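You operate a simulated robot arm through the tools that you are given. There is no shell and no other tool.

Carry out the task below with a simulated robot arm. There is one attempt and no reset: what you move stays moved.

JOB
Turn the can in the tester plus to plus and test it again.
Fine: it tests at a safe 12 V; switch off whenever the clamp moves, and at the end; the can ends clamped; leave the dial.
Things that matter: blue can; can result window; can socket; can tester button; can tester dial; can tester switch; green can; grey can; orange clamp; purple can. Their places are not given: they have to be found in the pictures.

The check looks at the end state, three seconds after you hand in, the way a careful person would. Anything else that was tipped, shoved, dropped, spilled or broken makes it a failure.

ROBOT AND FRAMES
A 5-joint arm with a three-finger gripper, fixed in place. Base frame: the origin is on the floor under the middle of its stand, x ahead of it, y to its left, z up; the work surface is at about z = 0.72. Units: m, rad, N and s.
With the tool pointing down near the work surface it reaches from about 0.3 to 0.64 m from the base axis. Its first joint turns from -2.897 to 2.897 rad. The tool tilts only in the upright plane through the base axis and itself; it spins freely about its own axis. Payload 1.37 kg.
Tool frame: the origin (TCP) lies between the finger pads and is the grasp point; the fingertips stand 0.016 m ahead of it; z points along the fingers, y is the line along which they close. The gripper opens to 0.101 m; its body begins 0.082 m behind the TCP.
Orientation is that of the tool frame in the base frame, as a unit quaternion [w, x, y, z]. With the fingers straight down and closing along the base's y, the tool's x points along the base's -x, its y along +y and its z along -z.

CONTROLS
- The arm moves only by the tool arm_command. Its argument "deltas" is a list of rows, each a list of 6 numbers: the shift along the base's x, y, z in m, then the turn, a rotation vector about the base's x, y, z in rad. In form: [[dx, dy, dz, wx, wy, wz], ...]. A call has 1 to 20 rows; each row shifts and turns the commanded pose from where the row before left it. "claw" is the gripper command, from -1 (shut) to 1 (fully open), values between in proportion, set as the call begins (left out, the last holds). Rows are played at 5 a second. More than 0.05 m and 0.15 rad between two rows, or a gripper value outside its range, and nothing of the call is played. A pose out of reach is approached as far as the arm can. The call stops where the force on the tool passes 50 N (or 10 N more than at its start, if that is more) or the arm is blocked; 0.2 s more then pass. The fingers move at their own pace (about 0.045 m/s each) and stop on an object; they squeeze with about 26 N. The grip force told is the motor's: it shows also when the fingers shut on nothing. Time passes only in rows, and 0.2 s behind the last, so rows that do not move let the fingers close. The reply holds the time, the measured pose of the TCP, the force on the tool along the base axes, the opening and the grip force, in the units named above and with some noise, with the torque about the TCP (base axes, N m) and any sound that the robot's microphone picked up.
- Cameras (640 x 400 px; columns grow to the right, rows downward): "scene" is fixed at [0.0503, 0.6487, 1.5334]; the picture's right is [-0.68, -0.73, 0.00], its down [-0.45, 0.42, -0.78] and it looks along [0.57, -0.53, -0.62] (base axes); focal length 334 px, centre (320, 200). "wrist" rides on the gripper at [0.072, 0.02, -0.104] in the tool frame; the picture's right is [-0.26, 0.96, 0.00], its down [-0.76, -0.21, -0.62] and it looks along [-0.60, -0.16, 0.78] (tool axes); focal length 265 px, centre (320, 200).
- snapshot(camera): a new picture of that camera. It takes no simulated time.
- raise_lower(by): slides the trunk up (or, below 0, down) by that many m; the arm rides with it, the base frame stays. It gives what a move gives, with no picture.
- locate(camera, pixels): for up to 12 pixels [column, row] of the newest picture of that camera ("zoom" is the newest enlarged one), the place [x, y, z] in the base frame of the surface seen there, good to about 0.003 m. It takes no simulated time.
- zoom(camera, box): a new picture of the part [left, top, right, bottom] of that camera's present view, enlarged. It takes no simulated time.
- sign_off(): hands the job in; it is judged then, once.

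Open the gripper and draw the arm clear of the work before you hand the job in, unless the task says otherwise.

The tools are called after "Call:" by a JSON object that holds its "name" and its "arguments". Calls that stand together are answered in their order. arm_command: Moves the arm, as the interface text tells. Its arguments: {"type":"object","properties":{"deltas":{"type":"array","items":{"type":"array","items":{"type":"number"}}},"claw":{"type":"number"}},"required":["deltas"]} The other tools are called the same way: raise_lower (by) moves the trunk up or down; snapshot (camera) takes a picture; locate (camera, pixels) gives the place of the surface under pixels of a picture; zoom (camera, box) takes an enlarged picture of a part of a camera's view; sign_off () hands the job in.

At the start:

```text
t: 0.0
ee_pos: [0.3777, -0.0549, 1.1467]
tool_rot: [0.0, 0.0, 1.0, 0.0]
force: [-0.2, -0.2, -0.7]
torque: [0.02, 0.01, -0.06]
opening: 0.1005
grasp_force: 0.2
trunk travel left (down, up): [-0.525, 0.065]
```

scene: 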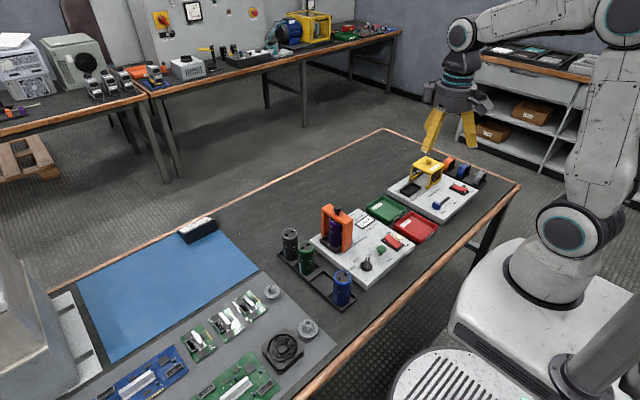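
wrist: 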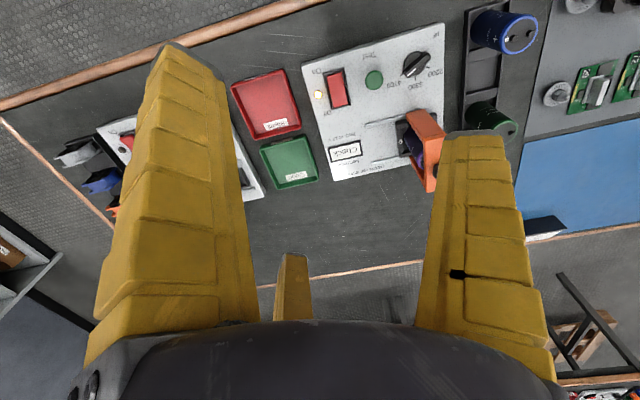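

The scene shows the can tester with the orange clamp around (335,228), a rack with cans near (290,245), (306,255), (342,285). I zoom in on the tester in both cameras.

Call:
{"name": "zoom", "arguments": {"camera": "scene", "box": [260, 190, 440, 310]}}

Call:
{"name": "zoom", "arguments": {"camera": "wrist", "box": [290, 10, 550, 200]}}

```text
3.33 times, centred on (350, 250) of scene
```

zoom: 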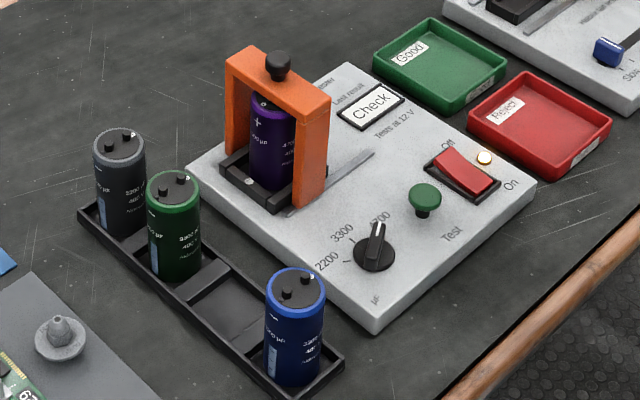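

```text
2.11 times, centred on (420, 105) of wrist
```

zoom: 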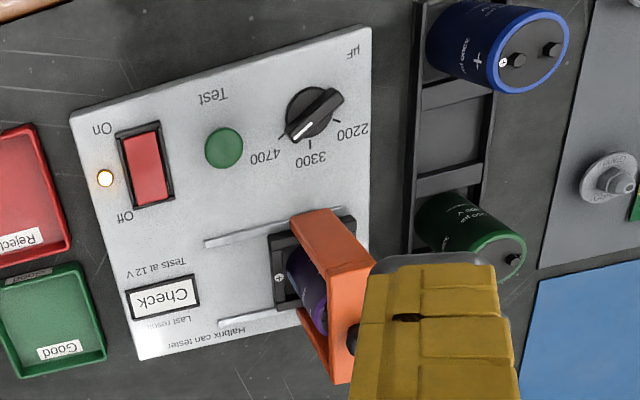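

The light beside the rocker is lit and the purple can sits under the orange clamp. I zoom closer to the socket, clamp, and switch to read the polarity marks.

Call:
{"name": "zoom", "arguments": {"camera": "scene", "box": [308, 198, 368, 258]}}

Call:
{"name": "zoom", "arguments": {"camera": "wrist", "box": [380, 90, 460, 200]}}

Call:
{"name": "locate", "arguments": {"camera": "scene", "pixels": [[338, 217], [328, 207], [356, 218], [336, 247], [380, 246], [392, 241], [366, 260], [363, 218], [396, 234], [308, 239], [366, 289], [411, 244]]}}

```text
6.67 times, centred on (338, 228) of scene
```

zoom: 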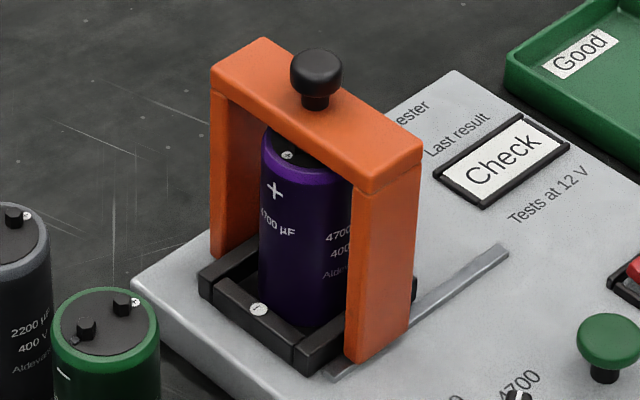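

```text
3.64 times, centred on (420, 145) of wrist
```

zoom: 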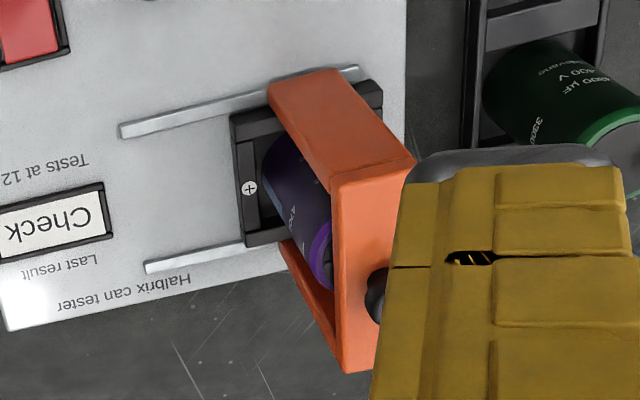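

```text
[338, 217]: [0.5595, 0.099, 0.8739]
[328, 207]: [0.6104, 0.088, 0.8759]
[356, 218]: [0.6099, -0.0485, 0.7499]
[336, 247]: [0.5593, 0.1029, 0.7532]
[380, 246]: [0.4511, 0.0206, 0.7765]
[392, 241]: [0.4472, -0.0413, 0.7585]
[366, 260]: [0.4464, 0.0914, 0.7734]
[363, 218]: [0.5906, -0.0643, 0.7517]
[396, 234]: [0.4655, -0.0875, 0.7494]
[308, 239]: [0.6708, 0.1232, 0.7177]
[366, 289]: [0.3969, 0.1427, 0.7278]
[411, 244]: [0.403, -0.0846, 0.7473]
```

The purple can's "+" faces the socket's "−" (left, +y side), and the socket's "+" is on the −y side: it's reversed. I locate rail ends, clamp corners and knob in zoomed views.

Call:
{"name": "zoom", "arguments": {"camera": "scene", "box": [308, 198, 388, 258]}}

```text
6.67 times, centred on (348, 228) of scene
```

zoom: 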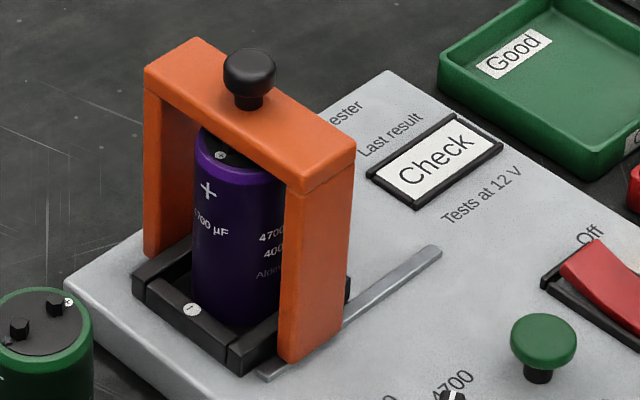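

Now I locate key points in this enlarged picture: knob top (250,65), clamp top corners, rail ends (435,252) and (268,375), socket corners, can top.

Call:
{"name": "locate", "arguments": {"camera": "zoom", "pixels": [[250, 62], [195, 45], [150, 72], [350, 150], [300, 190], [435, 252], [268, 376], [192, 310], [220, 155], [135, 280], [232, 350], [240, 365]]}}

Call:
{"name": "locate", "arguments": {"camera": "wrist", "pixels": [[337, 89], [337, 74], [341, 106], [374, 80], [416, 66], [319, 97], [366, 125], [370, 165], [345, 152], [404, 166], [376, 72], [374, 88]]}}

```text
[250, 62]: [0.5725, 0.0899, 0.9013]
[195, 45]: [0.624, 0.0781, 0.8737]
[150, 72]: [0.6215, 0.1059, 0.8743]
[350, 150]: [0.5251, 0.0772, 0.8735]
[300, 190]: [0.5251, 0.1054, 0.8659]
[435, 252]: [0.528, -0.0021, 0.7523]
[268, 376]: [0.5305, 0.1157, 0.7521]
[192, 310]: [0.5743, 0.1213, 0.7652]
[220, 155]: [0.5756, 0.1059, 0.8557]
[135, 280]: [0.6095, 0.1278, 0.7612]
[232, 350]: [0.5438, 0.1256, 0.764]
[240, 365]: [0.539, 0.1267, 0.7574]
```

```text
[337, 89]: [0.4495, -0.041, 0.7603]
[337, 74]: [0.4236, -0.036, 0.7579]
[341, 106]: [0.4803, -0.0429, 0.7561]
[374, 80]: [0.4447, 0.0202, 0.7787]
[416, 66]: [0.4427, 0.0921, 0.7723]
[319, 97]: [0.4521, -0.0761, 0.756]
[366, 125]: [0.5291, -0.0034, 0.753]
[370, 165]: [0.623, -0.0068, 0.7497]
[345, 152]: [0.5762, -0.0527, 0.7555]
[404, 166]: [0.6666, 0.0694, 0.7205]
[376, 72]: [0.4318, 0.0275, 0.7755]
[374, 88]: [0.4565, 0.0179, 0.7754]
```

Socket centre ≈(0.574,0.09), clamp bar y 0.078–0.106 with knob (0.573,0.091,0.90), rails run to y≈−0.003, rocker ≈(0.45,−0.041), button ≈(0.445,0.02). I zoom on the rocker to see its state before pressing.

Call:
{"name": "zoom", "arguments": {"camera": "scene", "box": [362, 220, 422, 260]}}

Call:
{"name": "zoom", "arguments": {"camera": "wrist", "box": [305, 50, 405, 130]}}

Call:
{"name": "zoom", "arguments": {"camera": "scene", "box": [400, 10, 520, 170]}}

```text
10.00 times, centred on (392, 240) of scene
```

zoom: 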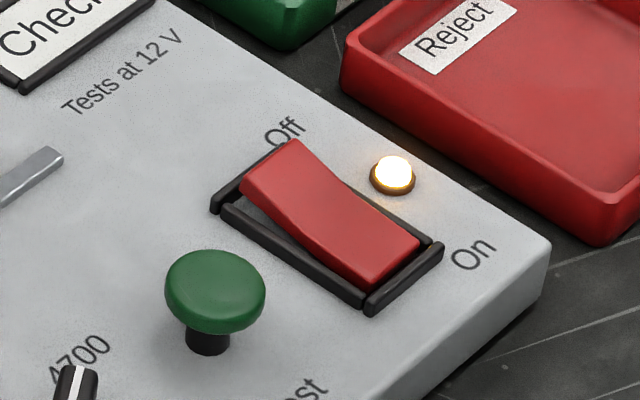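

```text
5.00 times, centred on (355, 90) of wrist
```

zoom: 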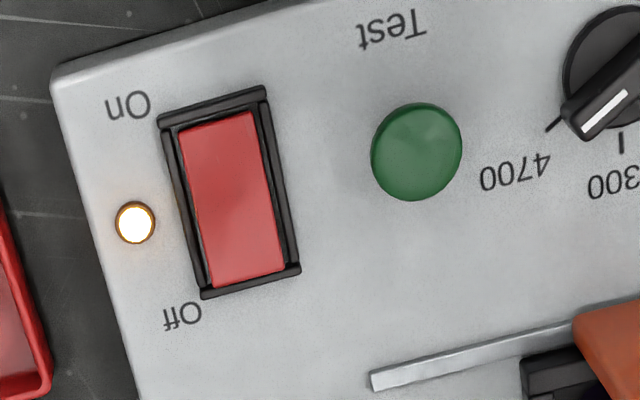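

```text
2.50 times, centred on (460, 90) of scene
```

zoom: 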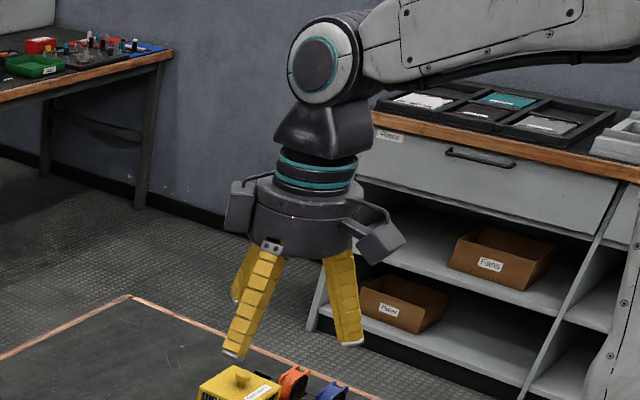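

The rocker is On (the Off end at +x stands up, lamp lit). I first close the gripper in free air to see how the fingertips meet, for pressing.

Call:
{"name": "arm_command", "arguments": {"deltas": [[0, 0, 0, 0, 0, 0], [0, 0, 0, 0, 0, 0], [0, 0, 0, 0, 0, 0], [0, 0, 0, 0, 0, 0], [0, 0, 0, 0, 0, 0], [0, 0, 0, 0, 0, 0], [0, 0, 0, 0, 0, 0]], "claw": -1}}

Call:
{"name": "snapshot", "arguments": {"camera": "wrist"}}

Call:
{"name": "zoom", "arguments": {"camera": "scene", "box": [400, 10, 520, 170]}}

```text
t: 1.6
ee_pos: [0.3762, -0.0541, 1.1469]
tool_rot: [0.0, 0.0, 1.0, 0.0]
force: [0.7, -0.3, 0.1]
torque: [0.01, 0.0, -0.02]
opening: 0.0
grasp_force: 25.8
trunk travel left (down, up): [-0.525, 0.065]
```

```text
taken
```

wrist: 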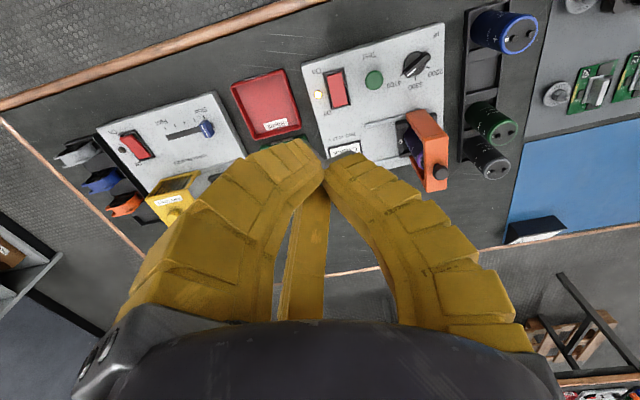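

```text
2.50 times, centred on (460, 90) of scene
```

zoom: 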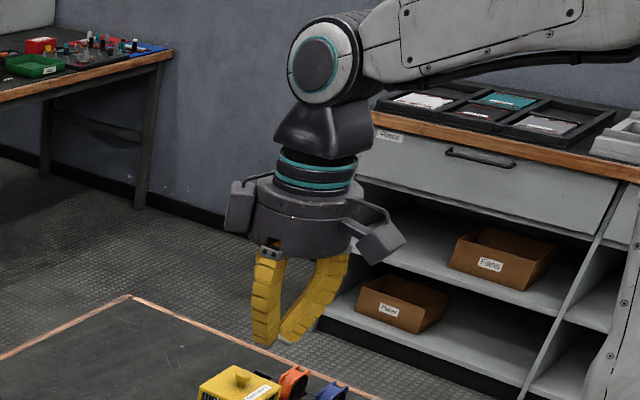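

The fingers converge to a compact tip at wrist (325,160). I locate tip points to know the spread of the closed tip.

Call:
{"name": "locate", "arguments": {"camera": "wrist", "pixels": [[300, 146], [322, 165], [322, 182], [342, 160], [330, 190], [270, 150], [355, 158], [315, 200]]}}

Call:
{"name": "zoom", "arguments": {"camera": "wrist", "box": [240, 120, 400, 220]}}

```text
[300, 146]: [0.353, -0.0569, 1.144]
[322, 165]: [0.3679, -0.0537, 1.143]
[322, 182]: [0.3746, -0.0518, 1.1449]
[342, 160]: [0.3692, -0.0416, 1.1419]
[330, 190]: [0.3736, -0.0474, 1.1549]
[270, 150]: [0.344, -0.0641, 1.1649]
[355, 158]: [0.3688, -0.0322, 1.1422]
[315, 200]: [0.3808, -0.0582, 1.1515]
```

```text
4.00 times, centred on (320, 170) of wrist
```

zoom: 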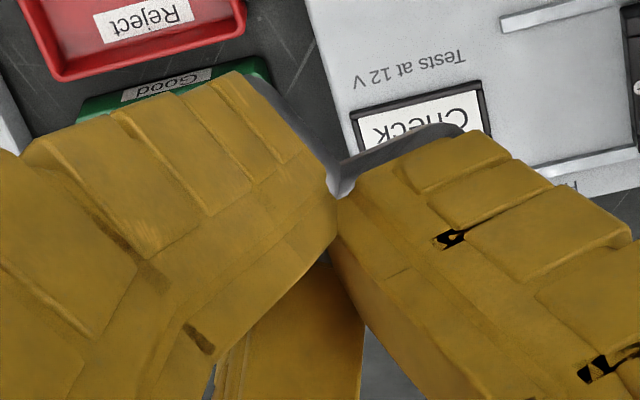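

The closed tip is roughly 4–5 cm across. I zoom on the rocker again to get heights of its two ends and its frame.

Call:
{"name": "zoom", "arguments": {"camera": "scene", "box": [362, 220, 422, 260]}}

Call:
{"name": "locate", "arguments": {"camera": "zoom", "pixels": [[292, 150], [255, 188], [280, 175], [335, 215], [395, 235], [365, 275], [215, 205], [280, 150], [440, 250], [370, 305], [215, 290], [392, 170]]}}

```text
10.00 times, centred on (392, 240) of scene
```

zoom: 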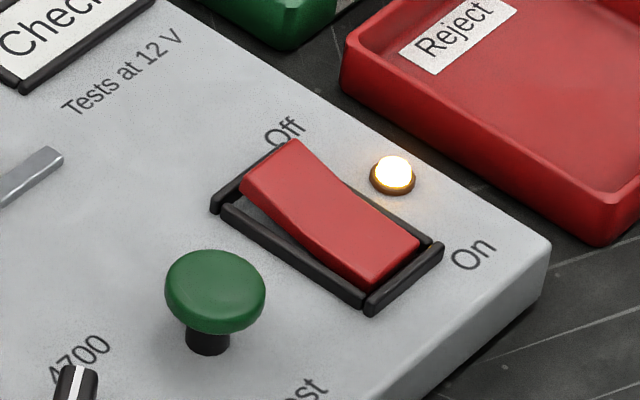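

```text
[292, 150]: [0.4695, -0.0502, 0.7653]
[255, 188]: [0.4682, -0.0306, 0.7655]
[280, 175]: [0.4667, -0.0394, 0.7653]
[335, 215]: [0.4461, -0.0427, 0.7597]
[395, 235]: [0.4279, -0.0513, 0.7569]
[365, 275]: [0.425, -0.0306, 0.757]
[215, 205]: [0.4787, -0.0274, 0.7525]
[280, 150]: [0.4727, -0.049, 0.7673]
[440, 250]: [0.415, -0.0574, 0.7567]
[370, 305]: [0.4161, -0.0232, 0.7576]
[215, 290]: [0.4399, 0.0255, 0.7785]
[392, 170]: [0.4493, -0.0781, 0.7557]
```

Rocker centre ≈(0.447,−0.041), Off end top z≈0.766 at x≈0.47; the closed fingers go above it. I move the arm over the Off end at a safe height (z≈0.90).

Call:
{"name": "arm_command", "arguments": {"deltas": [[0.016, 0.0023, -0.041, 0, 0, 0], [0.016, 0.0023, -0.041, 0, 0, 0], [0.016, 0.0023, -0.041, 0, 0, 0], [0.016, 0.0023, -0.041, 0, 0, 0], [0.016, 0.0023, -0.041, 0, 0, 0], [0.016, 0.0023, -0.041, 0, 0, 0], [0, 0, 0, 0, 0, 0]], "claw": -1}}

Call:
{"name": "snapshot", "arguments": {"camera": "wrist"}}

Call:
{"name": "snapshot", "arguments": {"camera": "scene"}}

```text
t: 3.2
ee_pos: [0.4729, -0.0414, 0.901]
tool_rot: [0.0, 0.0, 1.0, 0.0]
force: [-0.4, 0.1, 0.2]
torque: [-0.01, 0.0, -0.01]
opening: 0.0002
grasp_force: 25.8
trunk travel left (down, up): [-0.525, 0.065]
```

```text
taken
```

wrist: 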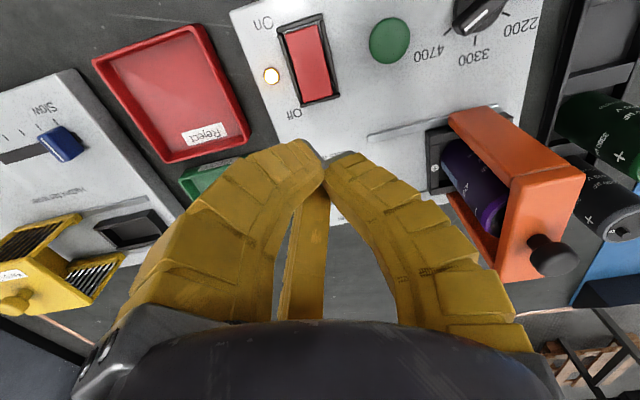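

```text
taken
```

scene: 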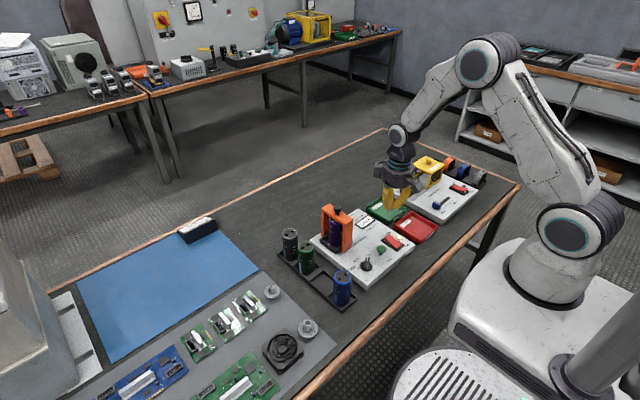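

The arm is above the rocker at z 0.901. I zoom in on the fingertip relative to the rocker from the scene camera.

Call:
{"name": "zoom", "arguments": {"camera": "scene", "box": [360, 150, 440, 260]}}

Call:
{"name": "locate", "arguments": {"camera": "wrist", "pixels": [[311, 60], [320, 92], [316, 75], [303, 35], [389, 40], [552, 255], [500, 190], [325, 165]]}}

```text
3.64 times, centred on (400, 205) of scene
```

zoom: 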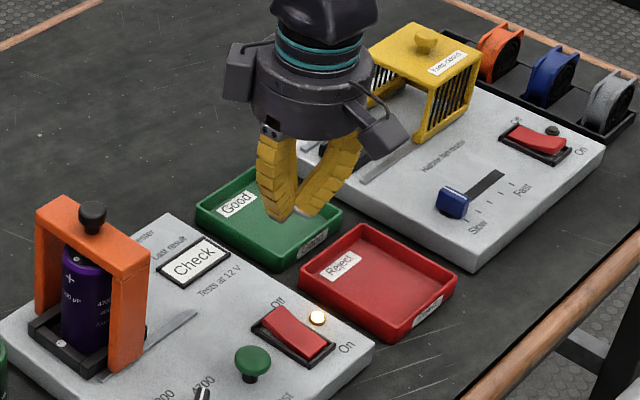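

```text
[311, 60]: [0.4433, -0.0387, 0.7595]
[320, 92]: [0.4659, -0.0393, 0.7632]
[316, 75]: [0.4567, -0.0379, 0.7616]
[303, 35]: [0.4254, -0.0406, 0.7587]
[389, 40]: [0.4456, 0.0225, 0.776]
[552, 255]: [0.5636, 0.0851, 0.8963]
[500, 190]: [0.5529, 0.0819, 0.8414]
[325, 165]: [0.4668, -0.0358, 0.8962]
```

The tip is compact and vertical; I descend to about z 0.79 (tip ≈ 8 mm above the rocker's raised Off end), then check.

Call:
{"name": "arm_command", "arguments": {"deltas": [[0, 0, -0.03, 0, 0, 0], [0, 0, -0.03, 0, 0, 0], [0, 0, -0.03, 0, 0, 0], [0, 0, -0.016, 0, 0, 0], [0, 0, 0, 0, 0, 0]], "claw": -1}}

Call:
{"name": "zoom", "arguments": {"camera": "scene", "box": [350, 190, 430, 260]}}

Call:
{"name": "snapshot", "arguments": {"camera": "wrist"}}

```text
t: 4.4
ee_pos: [0.4706, -0.0413, 0.7945]
tool_rot: [0.0, 0.0, 1.0, 0.0]
force: [-0.2, 0.1, -0.1]
torque: [-0.01, -0.02, 0.0]
opening: 0.0001
grasp_force: 26.1
trunk travel left (down, up): [-0.525, 0.065]
```

```text
5.71 times, centred on (390, 225) of scene
```

zoom: 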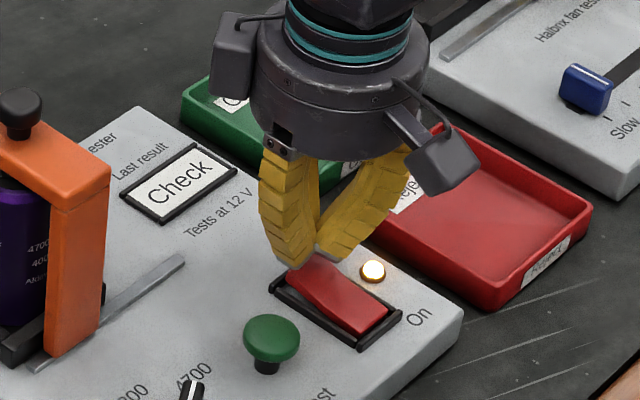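

```text
taken
```

wrist: 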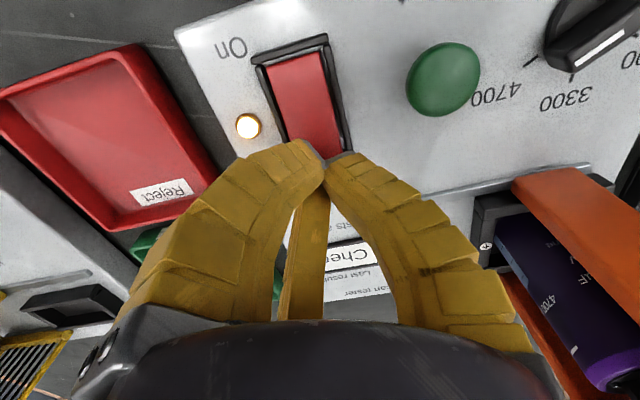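

The tip is right above the Off end. I press down in 4 mm steps and watch the force.

Call:
{"name": "arm_command", "arguments": {"deltas": [[0, 0, -0.004, 0, 0, 0], [0, 0, -0.004, 0, 0, 0], [0, 0, -0.004, 0, 0, 0], [0, 0, -0.004, 0, 0, 0]], "claw": -1}}

Call:
{"name": "zoom", "arguments": {"camera": "scene", "box": [350, 190, 430, 260]}}

```text
t: 5.4
ee_pos: [0.472, -0.0405, 0.7781]
tool_rot: [0.001, -0.001, 1.0, 0.0]
force: [-0.2, -0.2, 0.7]
torque: [0.01, 0.02, -0.03]
opening: 0.0
grasp_force: 26.0
trunk travel left (down, up): [-0.525, 0.065]
```

```text
5.71 times, centred on (390, 225) of scene
```

zoom: 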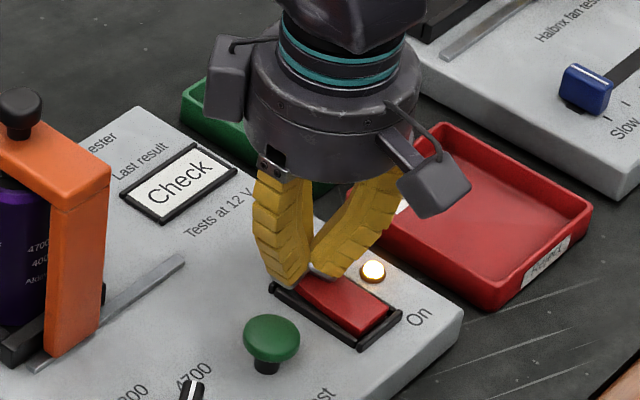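

Not yet much force and the lamp is still on; I continue downward in 3 mm steps.

Call:
{"name": "arm_command", "arguments": {"deltas": [[0, 0, -0.003, 0, 0, 0], [0, 0, -0.003, 0, 0, 0], [0, 0, 0, 0, 0, 0]], "claw": -1}}

Call:
{"name": "zoom", "arguments": {"camera": "scene", "box": [350, 190, 430, 260]}}

```text
t: 6.2
ee_pos: [0.4733, -0.0403, 0.7725]
tool_rot: [0.0, 0.0, 1.0, 0.0]
force: [2.7, 0.4, 3.4]
torque: [0.0, 0.03, 0.04]
opening: 0.0003
grasp_force: 26.3
trunk travel left (down, up): [-0.525, 0.065]
heard: click
```

```text
5.71 times, centred on (390, 225) of scene
```

zoom: 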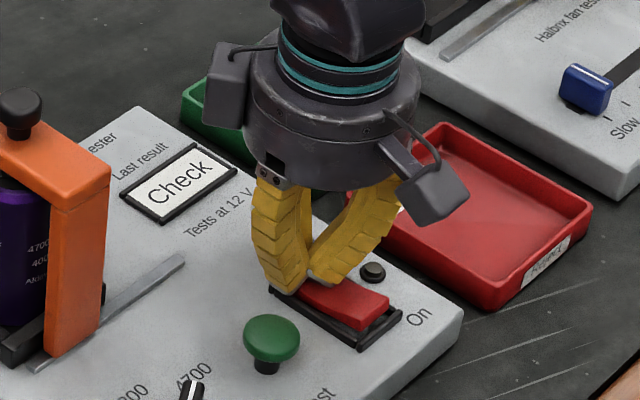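

A click was heard, the lamp at (372,272 in the zoom) is dark: switch is Off. Now I rise and move above the clamp knob (~0.573, 0.092) with the gripper part-open.

Call:
{"name": "arm_command", "arguments": {"deltas": [[0, 0, 0.04, 0, 0, 0], [0, 0, 0.045, 0, 0, 0], [0, 0, 0.045, 0, 0, 0], [0, 0, 0.045, 0, 0, 0], [0.025, 0.033, 0.01, 0, 0, 0], [0.025, 0.033, 0, 0, 0, 0], [0.025, 0.033, 0, 0, 0, 0], [0.0243, 0.0341, 0, 0, 0, 0], [0, 0, 0, 0, 0, 0]], "claw": -1}}

Call:
{"name": "arm_command", "arguments": {"deltas": [[0, 0, 0, 0, 0, 0], [0, 0, 0, 0, 0, 0], [0, 0, 0, 0, 0, 0], [0, 0, 0, 0, 0, 0], [0, 0, 0, 0, 0, 0]], "claw": 0.2}}

Call:
{"name": "snapshot", "arguments": {"camera": "wrist"}}

Call:
{"name": "zoom", "arguments": {"camera": "scene", "box": [290, 150, 410, 260]}}

```text
t: 8.2
ee_pos: [0.5713, 0.0926, 0.9584]
tool_rot: [0.001, 0.0, 1.0, 0.0]
force: [0.0, -0.2, -0.2]
torque: [-0.02, 0.01, 0.03]
opening: 0.0
grasp_force: 26.3
trunk travel left (down, up): [-0.525, 0.065]
```

```text
t: 9.4
ee_pos: [0.57, 0.092, 0.958]
tool_rot: [-0.001, 0.0, 1.0, 0.001]
force: [-1.3, 0.3, -0.4]
torque: [-0.01, 0.0, 0.0]
opening: 0.064
grasp_force: 2.6
trunk travel left (down, up): [-0.525, 0.065]
```

```text
taken
```

wrist: 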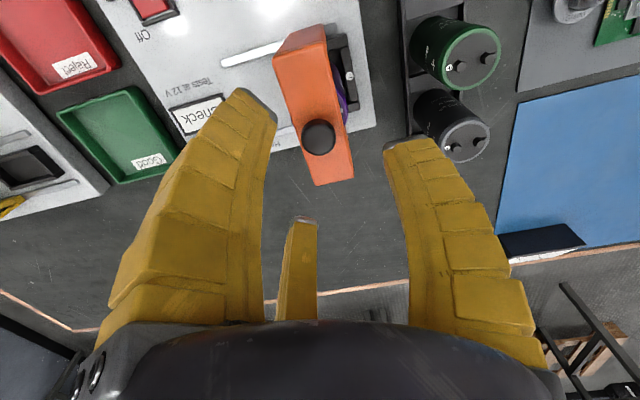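

```text
3.64 times, centred on (350, 205) of scene
```

zoom: 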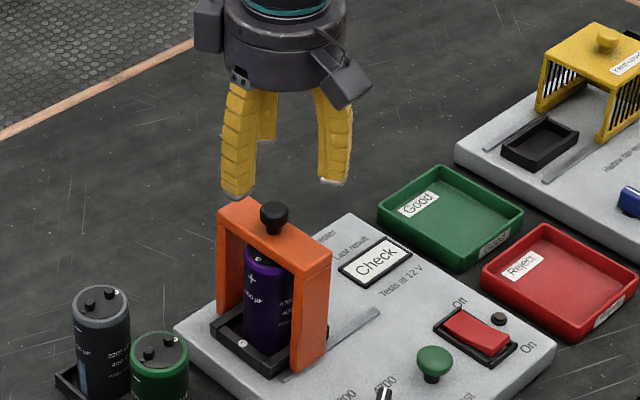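

The tool axis projects onto the knob (≈(319,136) vs knob (318,137)), so it's centred. I descend to z≈0.897 (tips ≈7 mm above the bar) and check.

Call:
{"name": "arm_command", "arguments": {"deltas": [[0, 0, -0.02, 0, 0, 0], [0, 0, -0.02, 0, 0, 0], [0, 0, -0.015, 0, 0, 0], [0, 0, -0.005, 0, 0, 0], [0, 0, 0, 0, 0, 0]], "claw": 0.2}}

Call:
{"name": "snapshot", "arguments": {"camera": "wrist"}}

Call:
{"name": "zoom", "arguments": {"camera": "scene", "box": [290, 170, 390, 260]}}

```text
t: 10.6
ee_pos: [0.5704, 0.093, 0.8987]
tool_rot: [0.0, 0.0, 1.0, 0.0]
force: [-0.2, 0.4, -0.7]
torque: [-0.01, -0.03, -0.02]
opening: 0.0641
grasp_force: 2.1
trunk travel left (down, up): [-0.525, 0.065]
```

```text
taken
```

wrist: 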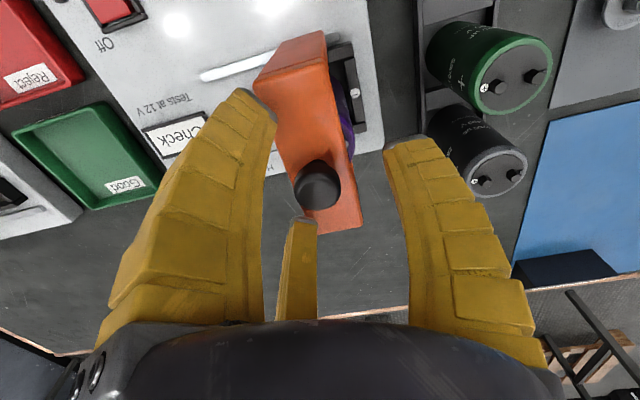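

```text
4.44 times, centred on (340, 215) of scene
```

zoom: 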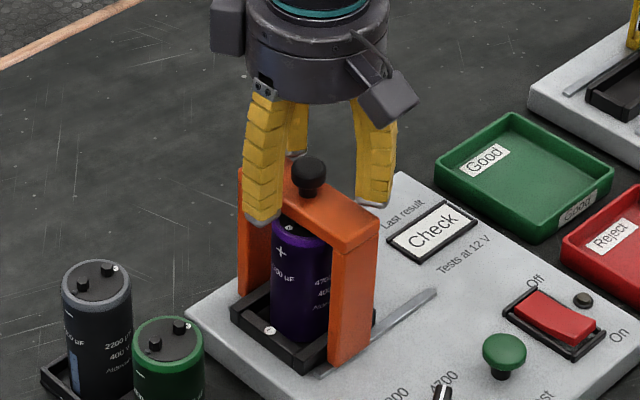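

The fingers straddle the knob. I check tip height vs the bar top by locating the tips before closing.

Call:
{"name": "locate", "arguments": {"camera": "zoom", "pixels": [[262, 218], [374, 202], [297, 152], [308, 168], [340, 235], [310, 190]]}}

Call:
{"name": "locate", "arguments": {"camera": "wrist", "pixels": [[400, 142], [262, 100], [302, 222], [318, 178]]}}

```text
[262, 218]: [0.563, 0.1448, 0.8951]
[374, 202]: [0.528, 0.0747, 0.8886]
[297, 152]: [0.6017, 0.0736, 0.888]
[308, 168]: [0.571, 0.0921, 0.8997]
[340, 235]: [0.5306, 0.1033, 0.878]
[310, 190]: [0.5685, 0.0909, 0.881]
```

```text
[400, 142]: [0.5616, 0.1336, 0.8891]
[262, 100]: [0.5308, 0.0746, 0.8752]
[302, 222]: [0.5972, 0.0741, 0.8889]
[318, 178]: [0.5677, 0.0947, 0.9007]
```

Tips are at z≈0.883–0.889, clear of the bar (0.874–0.878). I close on the knob.

Call:
{"name": "arm_command", "arguments": {"deltas": [[0, 0, 0, 0, 0, 0], [0, 0, 0, 0, 0, 0], [0, 0, 0, 0, 0, 0], [0, 0, 0, 0, 0, 0], [0, 0, 0, 0, 0, 0], [0, 0, 0, 0, 0, 0]], "claw": -1}}

Call:
{"name": "snapshot", "arguments": {"camera": "wrist"}}

Call:
{"name": "zoom", "arguments": {"camera": "scene", "box": [290, 170, 390, 260]}}

```text
t: 12.0
ee_pos: [0.5745, 0.09, 0.8995]
tool_rot: [0.003, 0.0, 1.0, 0.001]
force: [17.6, -12.3, 10.2]
torque: [-0.33, -0.17, -0.01]
opening: 0.0194
grasp_force: 27.7
trunk travel left (down, up): [-0.525, 0.065]
```

```text
taken
```

wrist: 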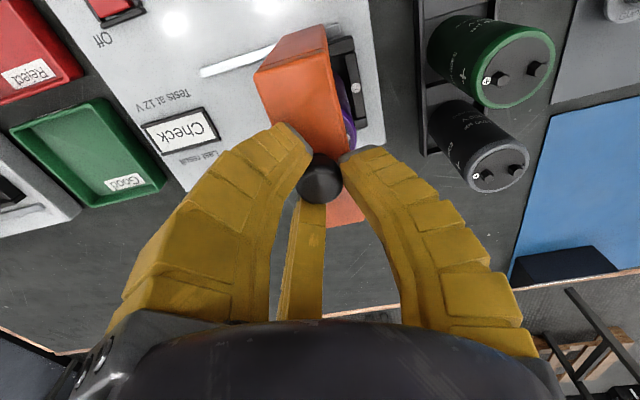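

```text
4.44 times, centred on (340, 215) of scene
```

zoom: 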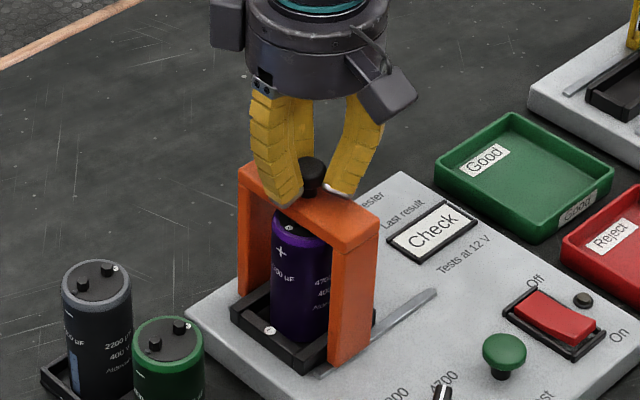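

The knob is gripped (opening 0.019). I slide the clamp a first 2 cm along −y (rail direction toward the panel middle) and check.

Call:
{"name": "arm_command", "arguments": {"deltas": [[0, -0.005, 0, 0, 0, 0], [0, -0.005, 0, 0, 0, 0], [0, -0.005, 0, 0, 0, 0], [0, -0.005, 0, 0, 0, 0], [0, 0, 0, 0, 0, 0]], "claw": -1}}

Call:
{"name": "zoom", "arguments": {"camera": "scene", "box": [290, 170, 390, 260]}}

```text
t: 13.2
ee_pos: [0.5734, 0.0716, 0.8985]
tool_rot: [0.004, 0.0, 1.0, 0.001]
force: [15.4, 1.3, 16.9]
torque: [-0.1, -0.23, 0.06]
opening: 0.022
grasp_force: 28.0
trunk travel left (down, up): [-0.525, 0.065]
```

```text
4.44 times, centred on (340, 215) of scene
```

zoom: 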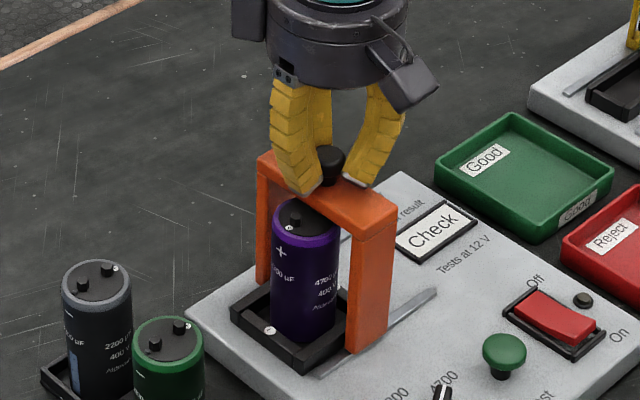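

The clamp follows smoothly along the rails. I continue another 5.5 cm in −y (raising ~1 mm to ease the upward force).

Call:
{"name": "arm_command", "arguments": {"deltas": [[0, -0.006, 0.001, 0, 0, 0], [0, -0.006, 0, 0, 0, 0], [0, -0.006, 0, 0, 0, 0], [0, -0.006, 0, 0, 0, 0], [0, -0.006, 0, 0, 0, 0], [0, -0.006, 0, 0, 0, 0], [0, -0.006, 0, 0, 0, 0], [0, -0.006, 0, 0, 0, 0], [0, -0.005, 0, 0, 0, 0], [0, 0, 0, 0, 0, 0]], "claw": -1}}

Call:
{"name": "zoom", "arguments": {"camera": "scene", "box": [290, 170, 390, 260]}}

```text
t: 15.4
ee_pos: [0.5743, 0.0238, 0.9002]
tool_rot: [0.003, -0.003, 1.0, -0.002]
force: [16.2, 31.5, 8.6]
torque: [0.33, 0.04, 0.03]
opening: 0.0204
grasp_force: 27.8
trunk travel left (down, up): [-0.525, 0.065]
```

```text
4.44 times, centred on (340, 215) of scene
```

zoom: 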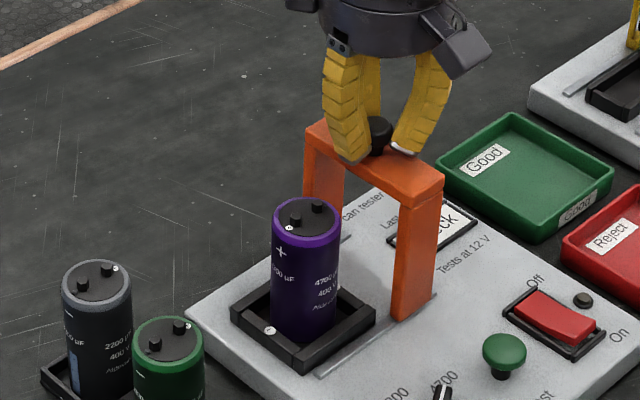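

The clamp reached its end stop (y≈0.023) and the can top is clear. I relax the push slightly, open the fingers, and rise.

Call:
{"name": "arm_command", "arguments": {"deltas": [[0, 0.004, 0, 0, 0, 0], [0, 0, 0, 0, 0, 0]], "claw": -1}}

Call:
{"name": "arm_command", "arguments": {"deltas": [[0, 0, 0, 0, 0, 0], [0, 0, 0, 0, 0, 0], [0, 0, 0, 0, 0, 0], [0, 0, 0.02, 0, 0, 0], [0, 0, 0.03, 0, 0, 0], [0, 0, 0.03, 0, 0, 0], [0, 0, 0, 0, 0, 0]], "claw": 0.3}}

Call:
{"name": "snapshot", "arguments": {"camera": "wrist"}}

Call:
{"name": "zoom", "arguments": {"camera": "scene", "box": [290, 170, 390, 260]}}

```text
t: 16.0
ee_pos: [0.5741, 0.0244, 0.8998]
tool_rot: [0.001, 0.001, 1.0, -0.001]
force: [13.8, 17.2, 8.9]
torque: [0.15, -0.16, -0.02]
opening: 0.0201
grasp_force: 28.1
trunk travel left (down, up): [-0.525, 0.065]
```

```text
t: 17.6
ee_pos: [0.5729, 0.0233, 0.9791]
tool_rot: [0.0, 0.0, 1.0, 0.0]
force: [0.0, 0.0, -0.9]
torque: [-0.03, 0.02, 0.01]
opening: 0.0688
grasp_force: 2.2
trunk travel left (down, up): [-0.525, 0.065]
```

```text
taken
```

wrist: 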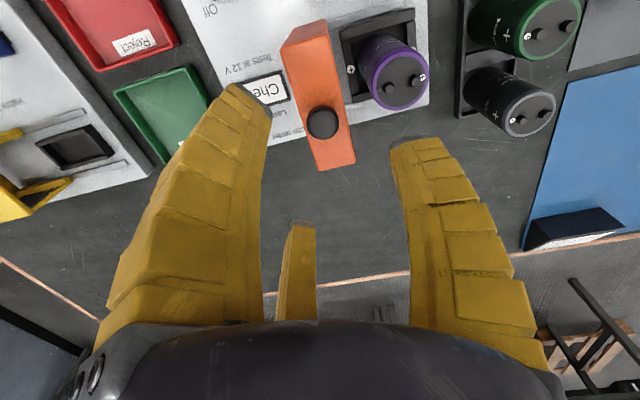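

```text
4.44 times, centred on (340, 215) of scene
```

zoom: 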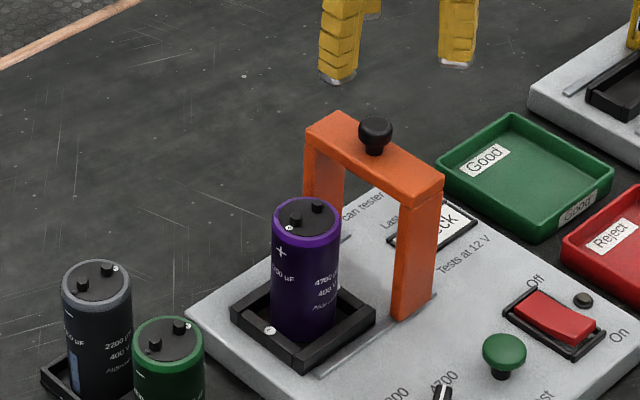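

The clamp is fully open. I zoom on the can from the wrist and locate the can's rim, socket edges and the clamp's new place.

Call:
{"name": "zoom", "arguments": {"camera": "wrist", "box": [320, 0, 450, 120]}}

Call:
{"name": "locate", "arguments": {"camera": "wrist", "pixels": [[402, 80], [377, 85], [427, 75], [398, 53], [407, 107], [420, 77], [351, 69], [322, 122], [311, 45], [335, 160], [390, 88], [419, 80]]}}

Call:
{"name": "locate", "arguments": {"camera": "zoom", "pixels": [[320, 200]]}}

```text
3.33 times, centred on (385, 60) of wrist
```

zoom: 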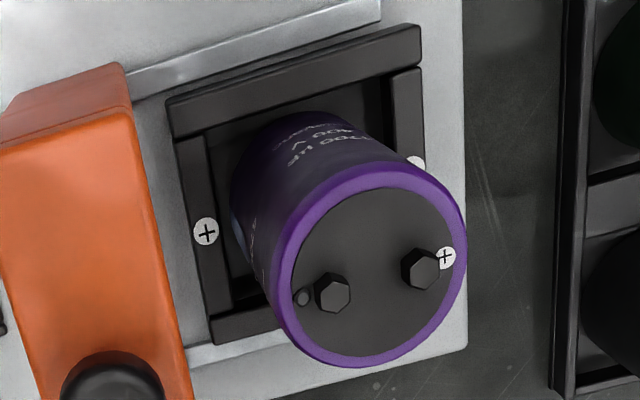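

```text
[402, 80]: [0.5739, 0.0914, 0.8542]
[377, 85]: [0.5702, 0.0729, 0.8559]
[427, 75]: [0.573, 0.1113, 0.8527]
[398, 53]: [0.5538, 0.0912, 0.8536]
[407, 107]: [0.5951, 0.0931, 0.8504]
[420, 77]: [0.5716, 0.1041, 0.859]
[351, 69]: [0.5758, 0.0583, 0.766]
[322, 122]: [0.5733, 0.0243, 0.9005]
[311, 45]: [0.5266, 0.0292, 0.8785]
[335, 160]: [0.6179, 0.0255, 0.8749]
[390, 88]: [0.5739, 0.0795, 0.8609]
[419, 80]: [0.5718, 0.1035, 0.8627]
```

```text
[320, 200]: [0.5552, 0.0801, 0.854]
```

The can axis is at ≈(0.574, 0.0915), diameter ≈0.041, rim z≈0.854; its "+" stud is at +y and the socket's "+" is at −y, so a half turn is needed. I move over the can and stop above it to check the centring.

Call:
{"name": "arm_command", "arguments": {"deltas": [[0.001, 0.023, 0, 0, 0, 0], [0, 0.023, 0, 0, 0, 0], [0, 0.0225, 0, 0, 0, 0], [0, 0, -0.03, 0, 0, 0], [0, 0, -0.03, 0, 0, 0], [0, 0, -0.015, 0, 0, 0], [0, 0, 0, 0, 0, 0]], "claw": 0.2}}

Call:
{"name": "snapshot", "arguments": {"camera": "wrist"}}

Call:
{"name": "zoom", "arguments": {"camera": "scene", "box": [280, 160, 400, 260]}}

```text
t: 19.2
ee_pos: [0.5719, 0.0914, 0.9034]
tool_rot: [0.0, 0.001, 1.0, -0.001]
force: [-0.3, 0.5, 0.6]
torque: [0.02, 0.0, 0.02]
opening: 0.0641
grasp_force: 2.6
trunk travel left (down, up): [-0.525, 0.065]
```

```text
taken
```

wrist: 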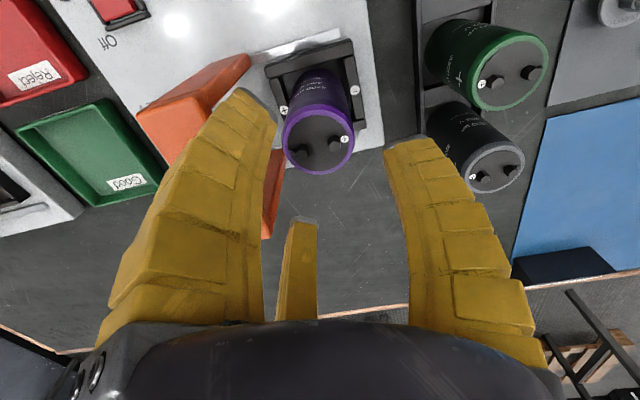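

```text
4.00 times, centred on (340, 210) of scene
```

zoom: 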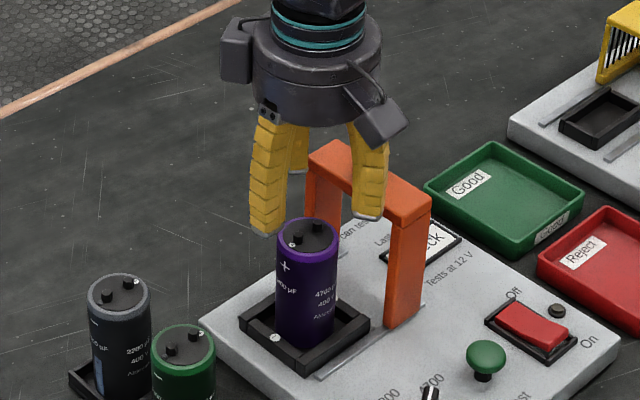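

The tool axis is centred on the can top (319,142). I check the clearance between the −y fingers and the clamp bar before lowering.

Call:
{"name": "locate", "arguments": {"camera": "zoom", "pixels": [[370, 212], [385, 205], [384, 170], [383, 150], [362, 130], [298, 168], [305, 150], [420, 190], [345, 145], [316, 158]]}}

Call:
{"name": "locate", "arguments": {"camera": "wrist", "pixels": [[240, 92], [215, 110], [180, 165], [150, 225], [240, 60], [248, 75]]}}

```text
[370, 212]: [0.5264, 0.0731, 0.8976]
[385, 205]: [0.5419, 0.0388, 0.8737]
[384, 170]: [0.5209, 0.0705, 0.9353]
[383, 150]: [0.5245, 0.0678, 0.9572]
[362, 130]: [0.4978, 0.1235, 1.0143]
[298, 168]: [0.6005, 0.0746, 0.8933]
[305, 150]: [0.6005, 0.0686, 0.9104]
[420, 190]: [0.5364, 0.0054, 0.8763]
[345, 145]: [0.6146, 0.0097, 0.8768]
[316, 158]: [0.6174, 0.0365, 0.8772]
```

```text
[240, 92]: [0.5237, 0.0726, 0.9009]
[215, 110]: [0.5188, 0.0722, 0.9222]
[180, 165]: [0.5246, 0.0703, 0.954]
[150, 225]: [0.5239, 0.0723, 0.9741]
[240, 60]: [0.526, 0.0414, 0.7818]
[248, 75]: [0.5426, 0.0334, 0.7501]
```

The −y fingers' edges are at y≈0.07 vs the bar front at ≈0.038: 3 cm clear. I descend to TCP z≈0.836 around the can.

Call:
{"name": "arm_command", "arguments": {"deltas": [[0.001, 0, -0.015, 0, 0, 0], [0, 0, -0.015, 0, 0, 0], [0, 0, -0.015, 0, 0, 0], [0, 0, -0.015, 0, 0, 0], [0, 0, -0.008, 0, 0, 0], [0, 0, 0, 0, 0, 0]], "claw": 0.2}}

Call:
{"name": "snapshot", "arguments": {"camera": "wrist"}}

Call:
{"name": "zoom", "arguments": {"camera": "scene", "box": [280, 160, 400, 260]}}

```text
t: 20.6
ee_pos: [0.5747, 0.0921, 0.8371]
tool_rot: [0.001, 0.0, 1.0, 0.001]
force: [-0.7, 0.6, -0.6]
torque: [0.03, 0.0, 0.01]
opening: 0.0641
grasp_force: 2.3
trunk travel left (down, up): [-0.525, 0.065]
```

```text
taken
```

wrist: 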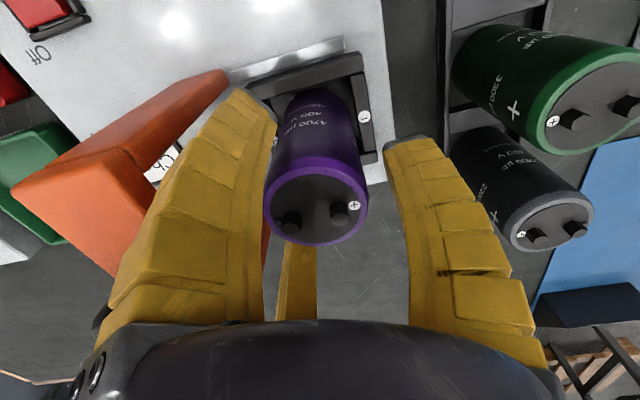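

```text
4.00 times, centred on (340, 210) of scene
```

zoom: 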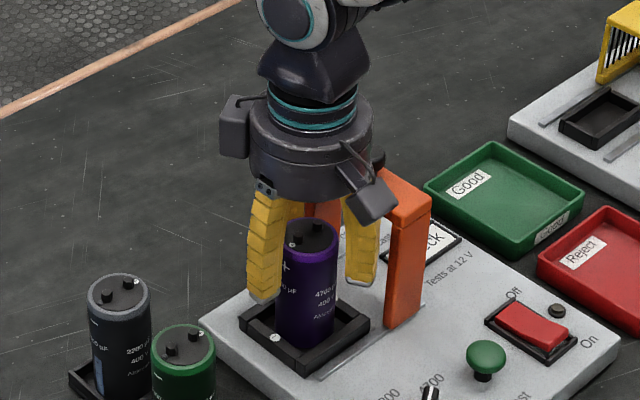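

The fingers surround the can without contact. I close on it.

Call:
{"name": "arm_command", "arguments": {"deltas": [[0, 0, 0, 0, 0, 0], [0, 0, 0, 0, 0, 0], [0, 0, 0, 0, 0, 0], [0, 0, 0, 0, 0, 0], [0, 0, 0, 0, 0, 0]], "claw": -1}}

Call:
{"name": "snapshot", "arguments": {"camera": "wrist"}}

Call:
{"name": "zoom", "arguments": {"camera": "scene", "box": [280, 160, 400, 260]}}

```text
t: 21.8
ee_pos: [0.5749, 0.0925, 0.8378]
tool_rot: [0.001, 0.0, 1.0, 0.0]
force: [1.2, -1.4, 8.4]
torque: [0.03, 0.01, 0.0]
opening: 0.044
grasp_force: 26.4
trunk travel left (down, up): [-0.525, 0.065]
```

```text
taken
```

wrist: 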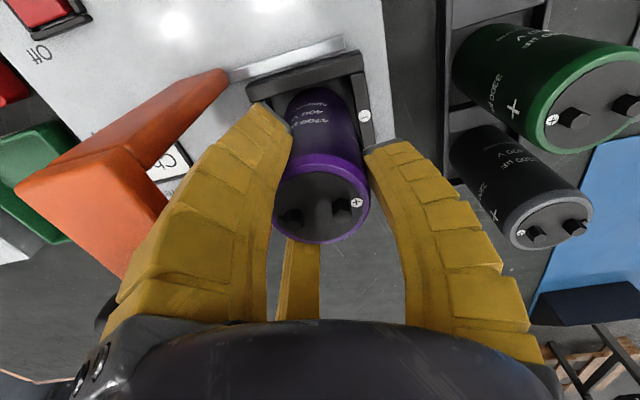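

```text
4.00 times, centred on (340, 210) of scene
```

zoom: 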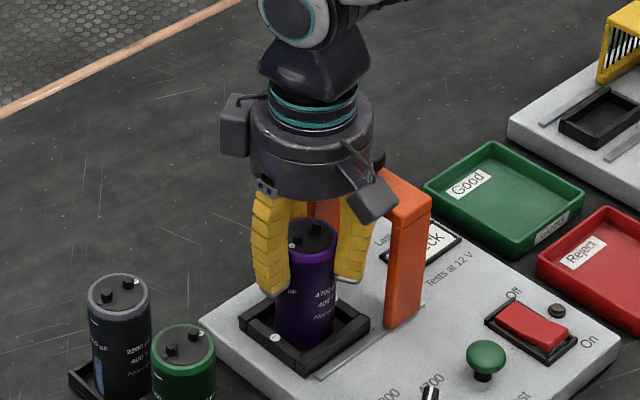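

The can is gripped (opening 0.044, 26 N). I lift straight up 6.5 cm.

Call:
{"name": "arm_command", "arguments": {"deltas": [[0, 0, 0.005, 0, 0, 0], [0, 0, 0.01, 0, 0, 0], [0, 0, 0.015, 0, 0, 0], [0, 0, 0.015, 0, 0, 0], [0, 0, 0.015, 0, 0, 0], [0, 0, 0.005, 0, 0, 0], [0, 0, 0, 0, 0, 0]], "claw": -1}}

Call:
{"name": "zoom", "arguments": {"camera": "scene", "box": [280, 160, 400, 260]}}

Call:
{"name": "snapshot", "arguments": {"camera": "wrist"}}

```text
t: 23.4
ee_pos: [0.5738, 0.0912, 0.9009]
tool_rot: [0.0, 0.001, 1.0, -0.001]
force: [-0.2, -1.3, -2.5]
torque: [-0.01, 0.0, 0.02]
opening: 0.0434
grasp_force: 26.2
trunk travel left (down, up): [-0.525, 0.065]
```

```text
4.00 times, centred on (340, 210) of scene
```

zoom: 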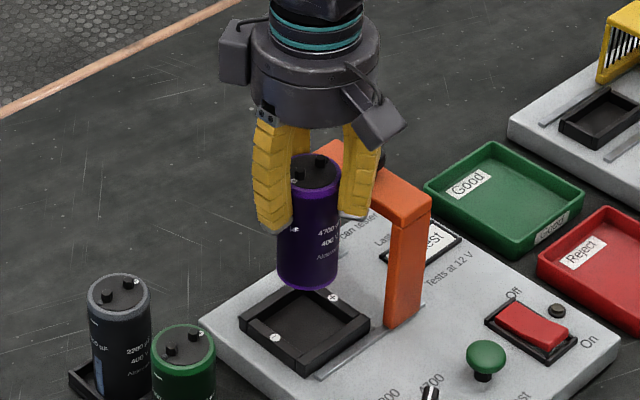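

```text
taken
```

wrist: 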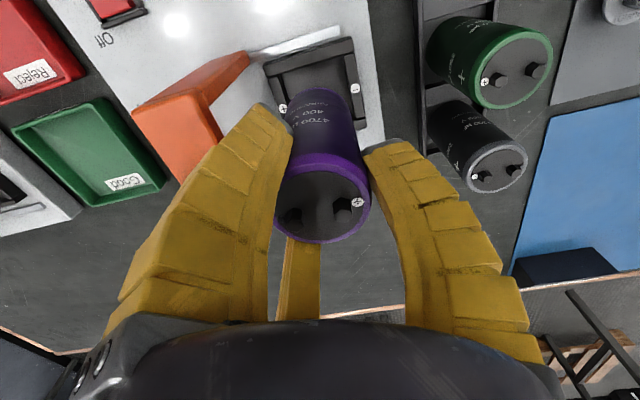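

The can is clear of the socket. I spin the tool about the vertical by the first 90° (11 rows of 0.1428 rad).

Call:
{"name": "arm_command", "arguments": {"deltas": [[0, 0, 0, 0, 0, -0.1428], [0, 0, 0, 0, 0, -0.1428], [0, 0, 0, 0, 0, -0.1428], [0, 0, 0, 0, 0, -0.1428], [0, 0, 0, 0, 0, -0.1428], [0, 0, 0, 0, 0, -0.1428], [0, 0, 0, 0, 0, -0.1428], [0, 0, 0, 0, 0, -0.1428], [0, 0, 0, 0, 0, -0.1428], [0, 0, 0, 0, 0, -0.1428], [0, 0, 0, 0, 0, -0.1428]], "claw": -1}}

Call:
{"name": "zoom", "arguments": {"camera": "scene", "box": [280, 160, 400, 260]}}

```text
t: 25.8
ee_pos: [0.5738, 0.0929, 0.8998]
tool_rot: [0.0, 0.708, 0.707, 0.0]
force: [0.5, 1.0, -3.6]
torque: [0.01, 0.04, 0.01]
opening: 0.0429
grasp_force: 26.0
trunk travel left (down, up): [-0.525, 0.065]
```

```text
4.00 times, centred on (340, 210) of scene
```

zoom: 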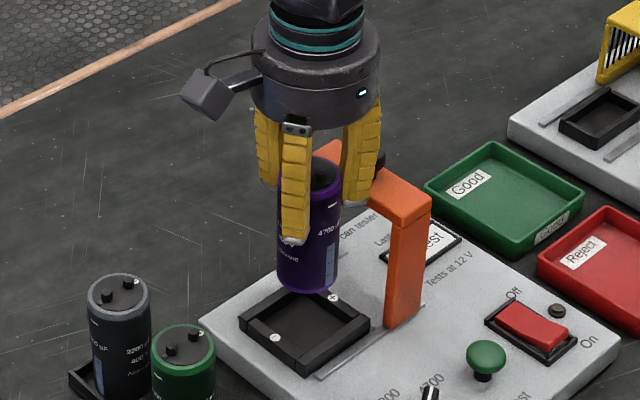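

The can turns with the tool (its "−" stripe now faces −x at (330,250)). I do the second 90°.

Call:
{"name": "arm_command", "arguments": {"deltas": [[0, 0, 0, 0, 0, -0.1428], [0, 0, 0, 0, 0, -0.1428], [0, 0, 0, 0, 0, -0.1428], [0, 0, 0, 0, 0, -0.1428], [0, 0, 0, 0, 0, -0.1428], [0, 0, 0, 0, 0, -0.1428], [0, 0, 0, 0, 0, -0.1428], [0, 0, 0, 0, 0, -0.1428], [0, 0, 0, 0, 0, -0.1428], [0, 0, 0, 0, 0, -0.1428], [0, 0, 0, 0, 0, -0.1428], [0, 0, 0, 0, 0, 0]], "claw": -1}}

Call:
{"name": "snapshot", "arguments": {"camera": "wrist"}}

Call:
{"name": "zoom", "arguments": {"camera": "scene", "box": [300, 180, 380, 260]}}

```text
t: 28.4
ee_pos: [0.5752, 0.084, 0.9016]
tool_rot: [0.0, 0.989, 0.146, 0.0]
force: [0.6, -0.4, -2.2]
torque: [0.02, 0.0, 0.02]
opening: 0.0426
grasp_force: 25.8
out of reach, approached as far as the arm can: row 9, 10, 11
trunk travel left (down, up): [-0.525, 0.065]
```

```text
taken
```

wrist: 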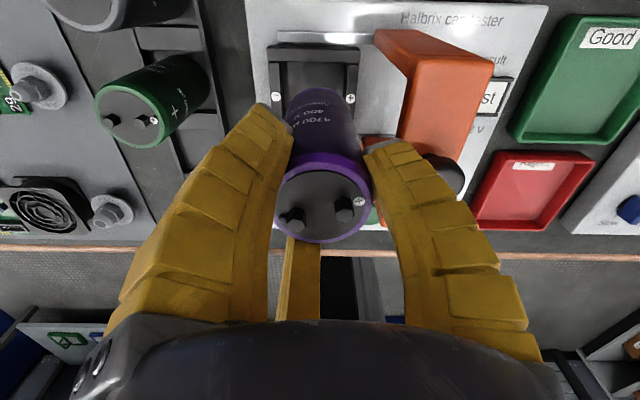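

```text
5.00 times, centred on (340, 220) of scene
```

zoom: 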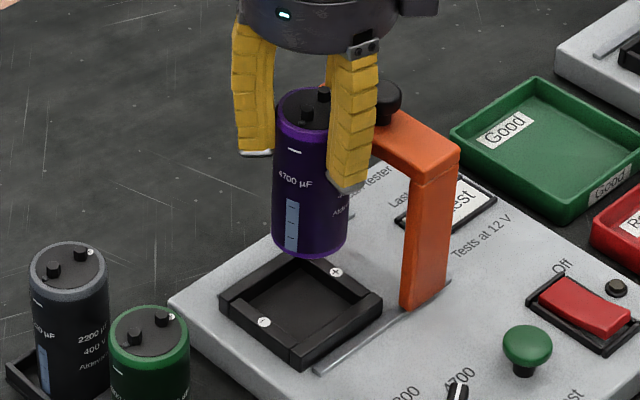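

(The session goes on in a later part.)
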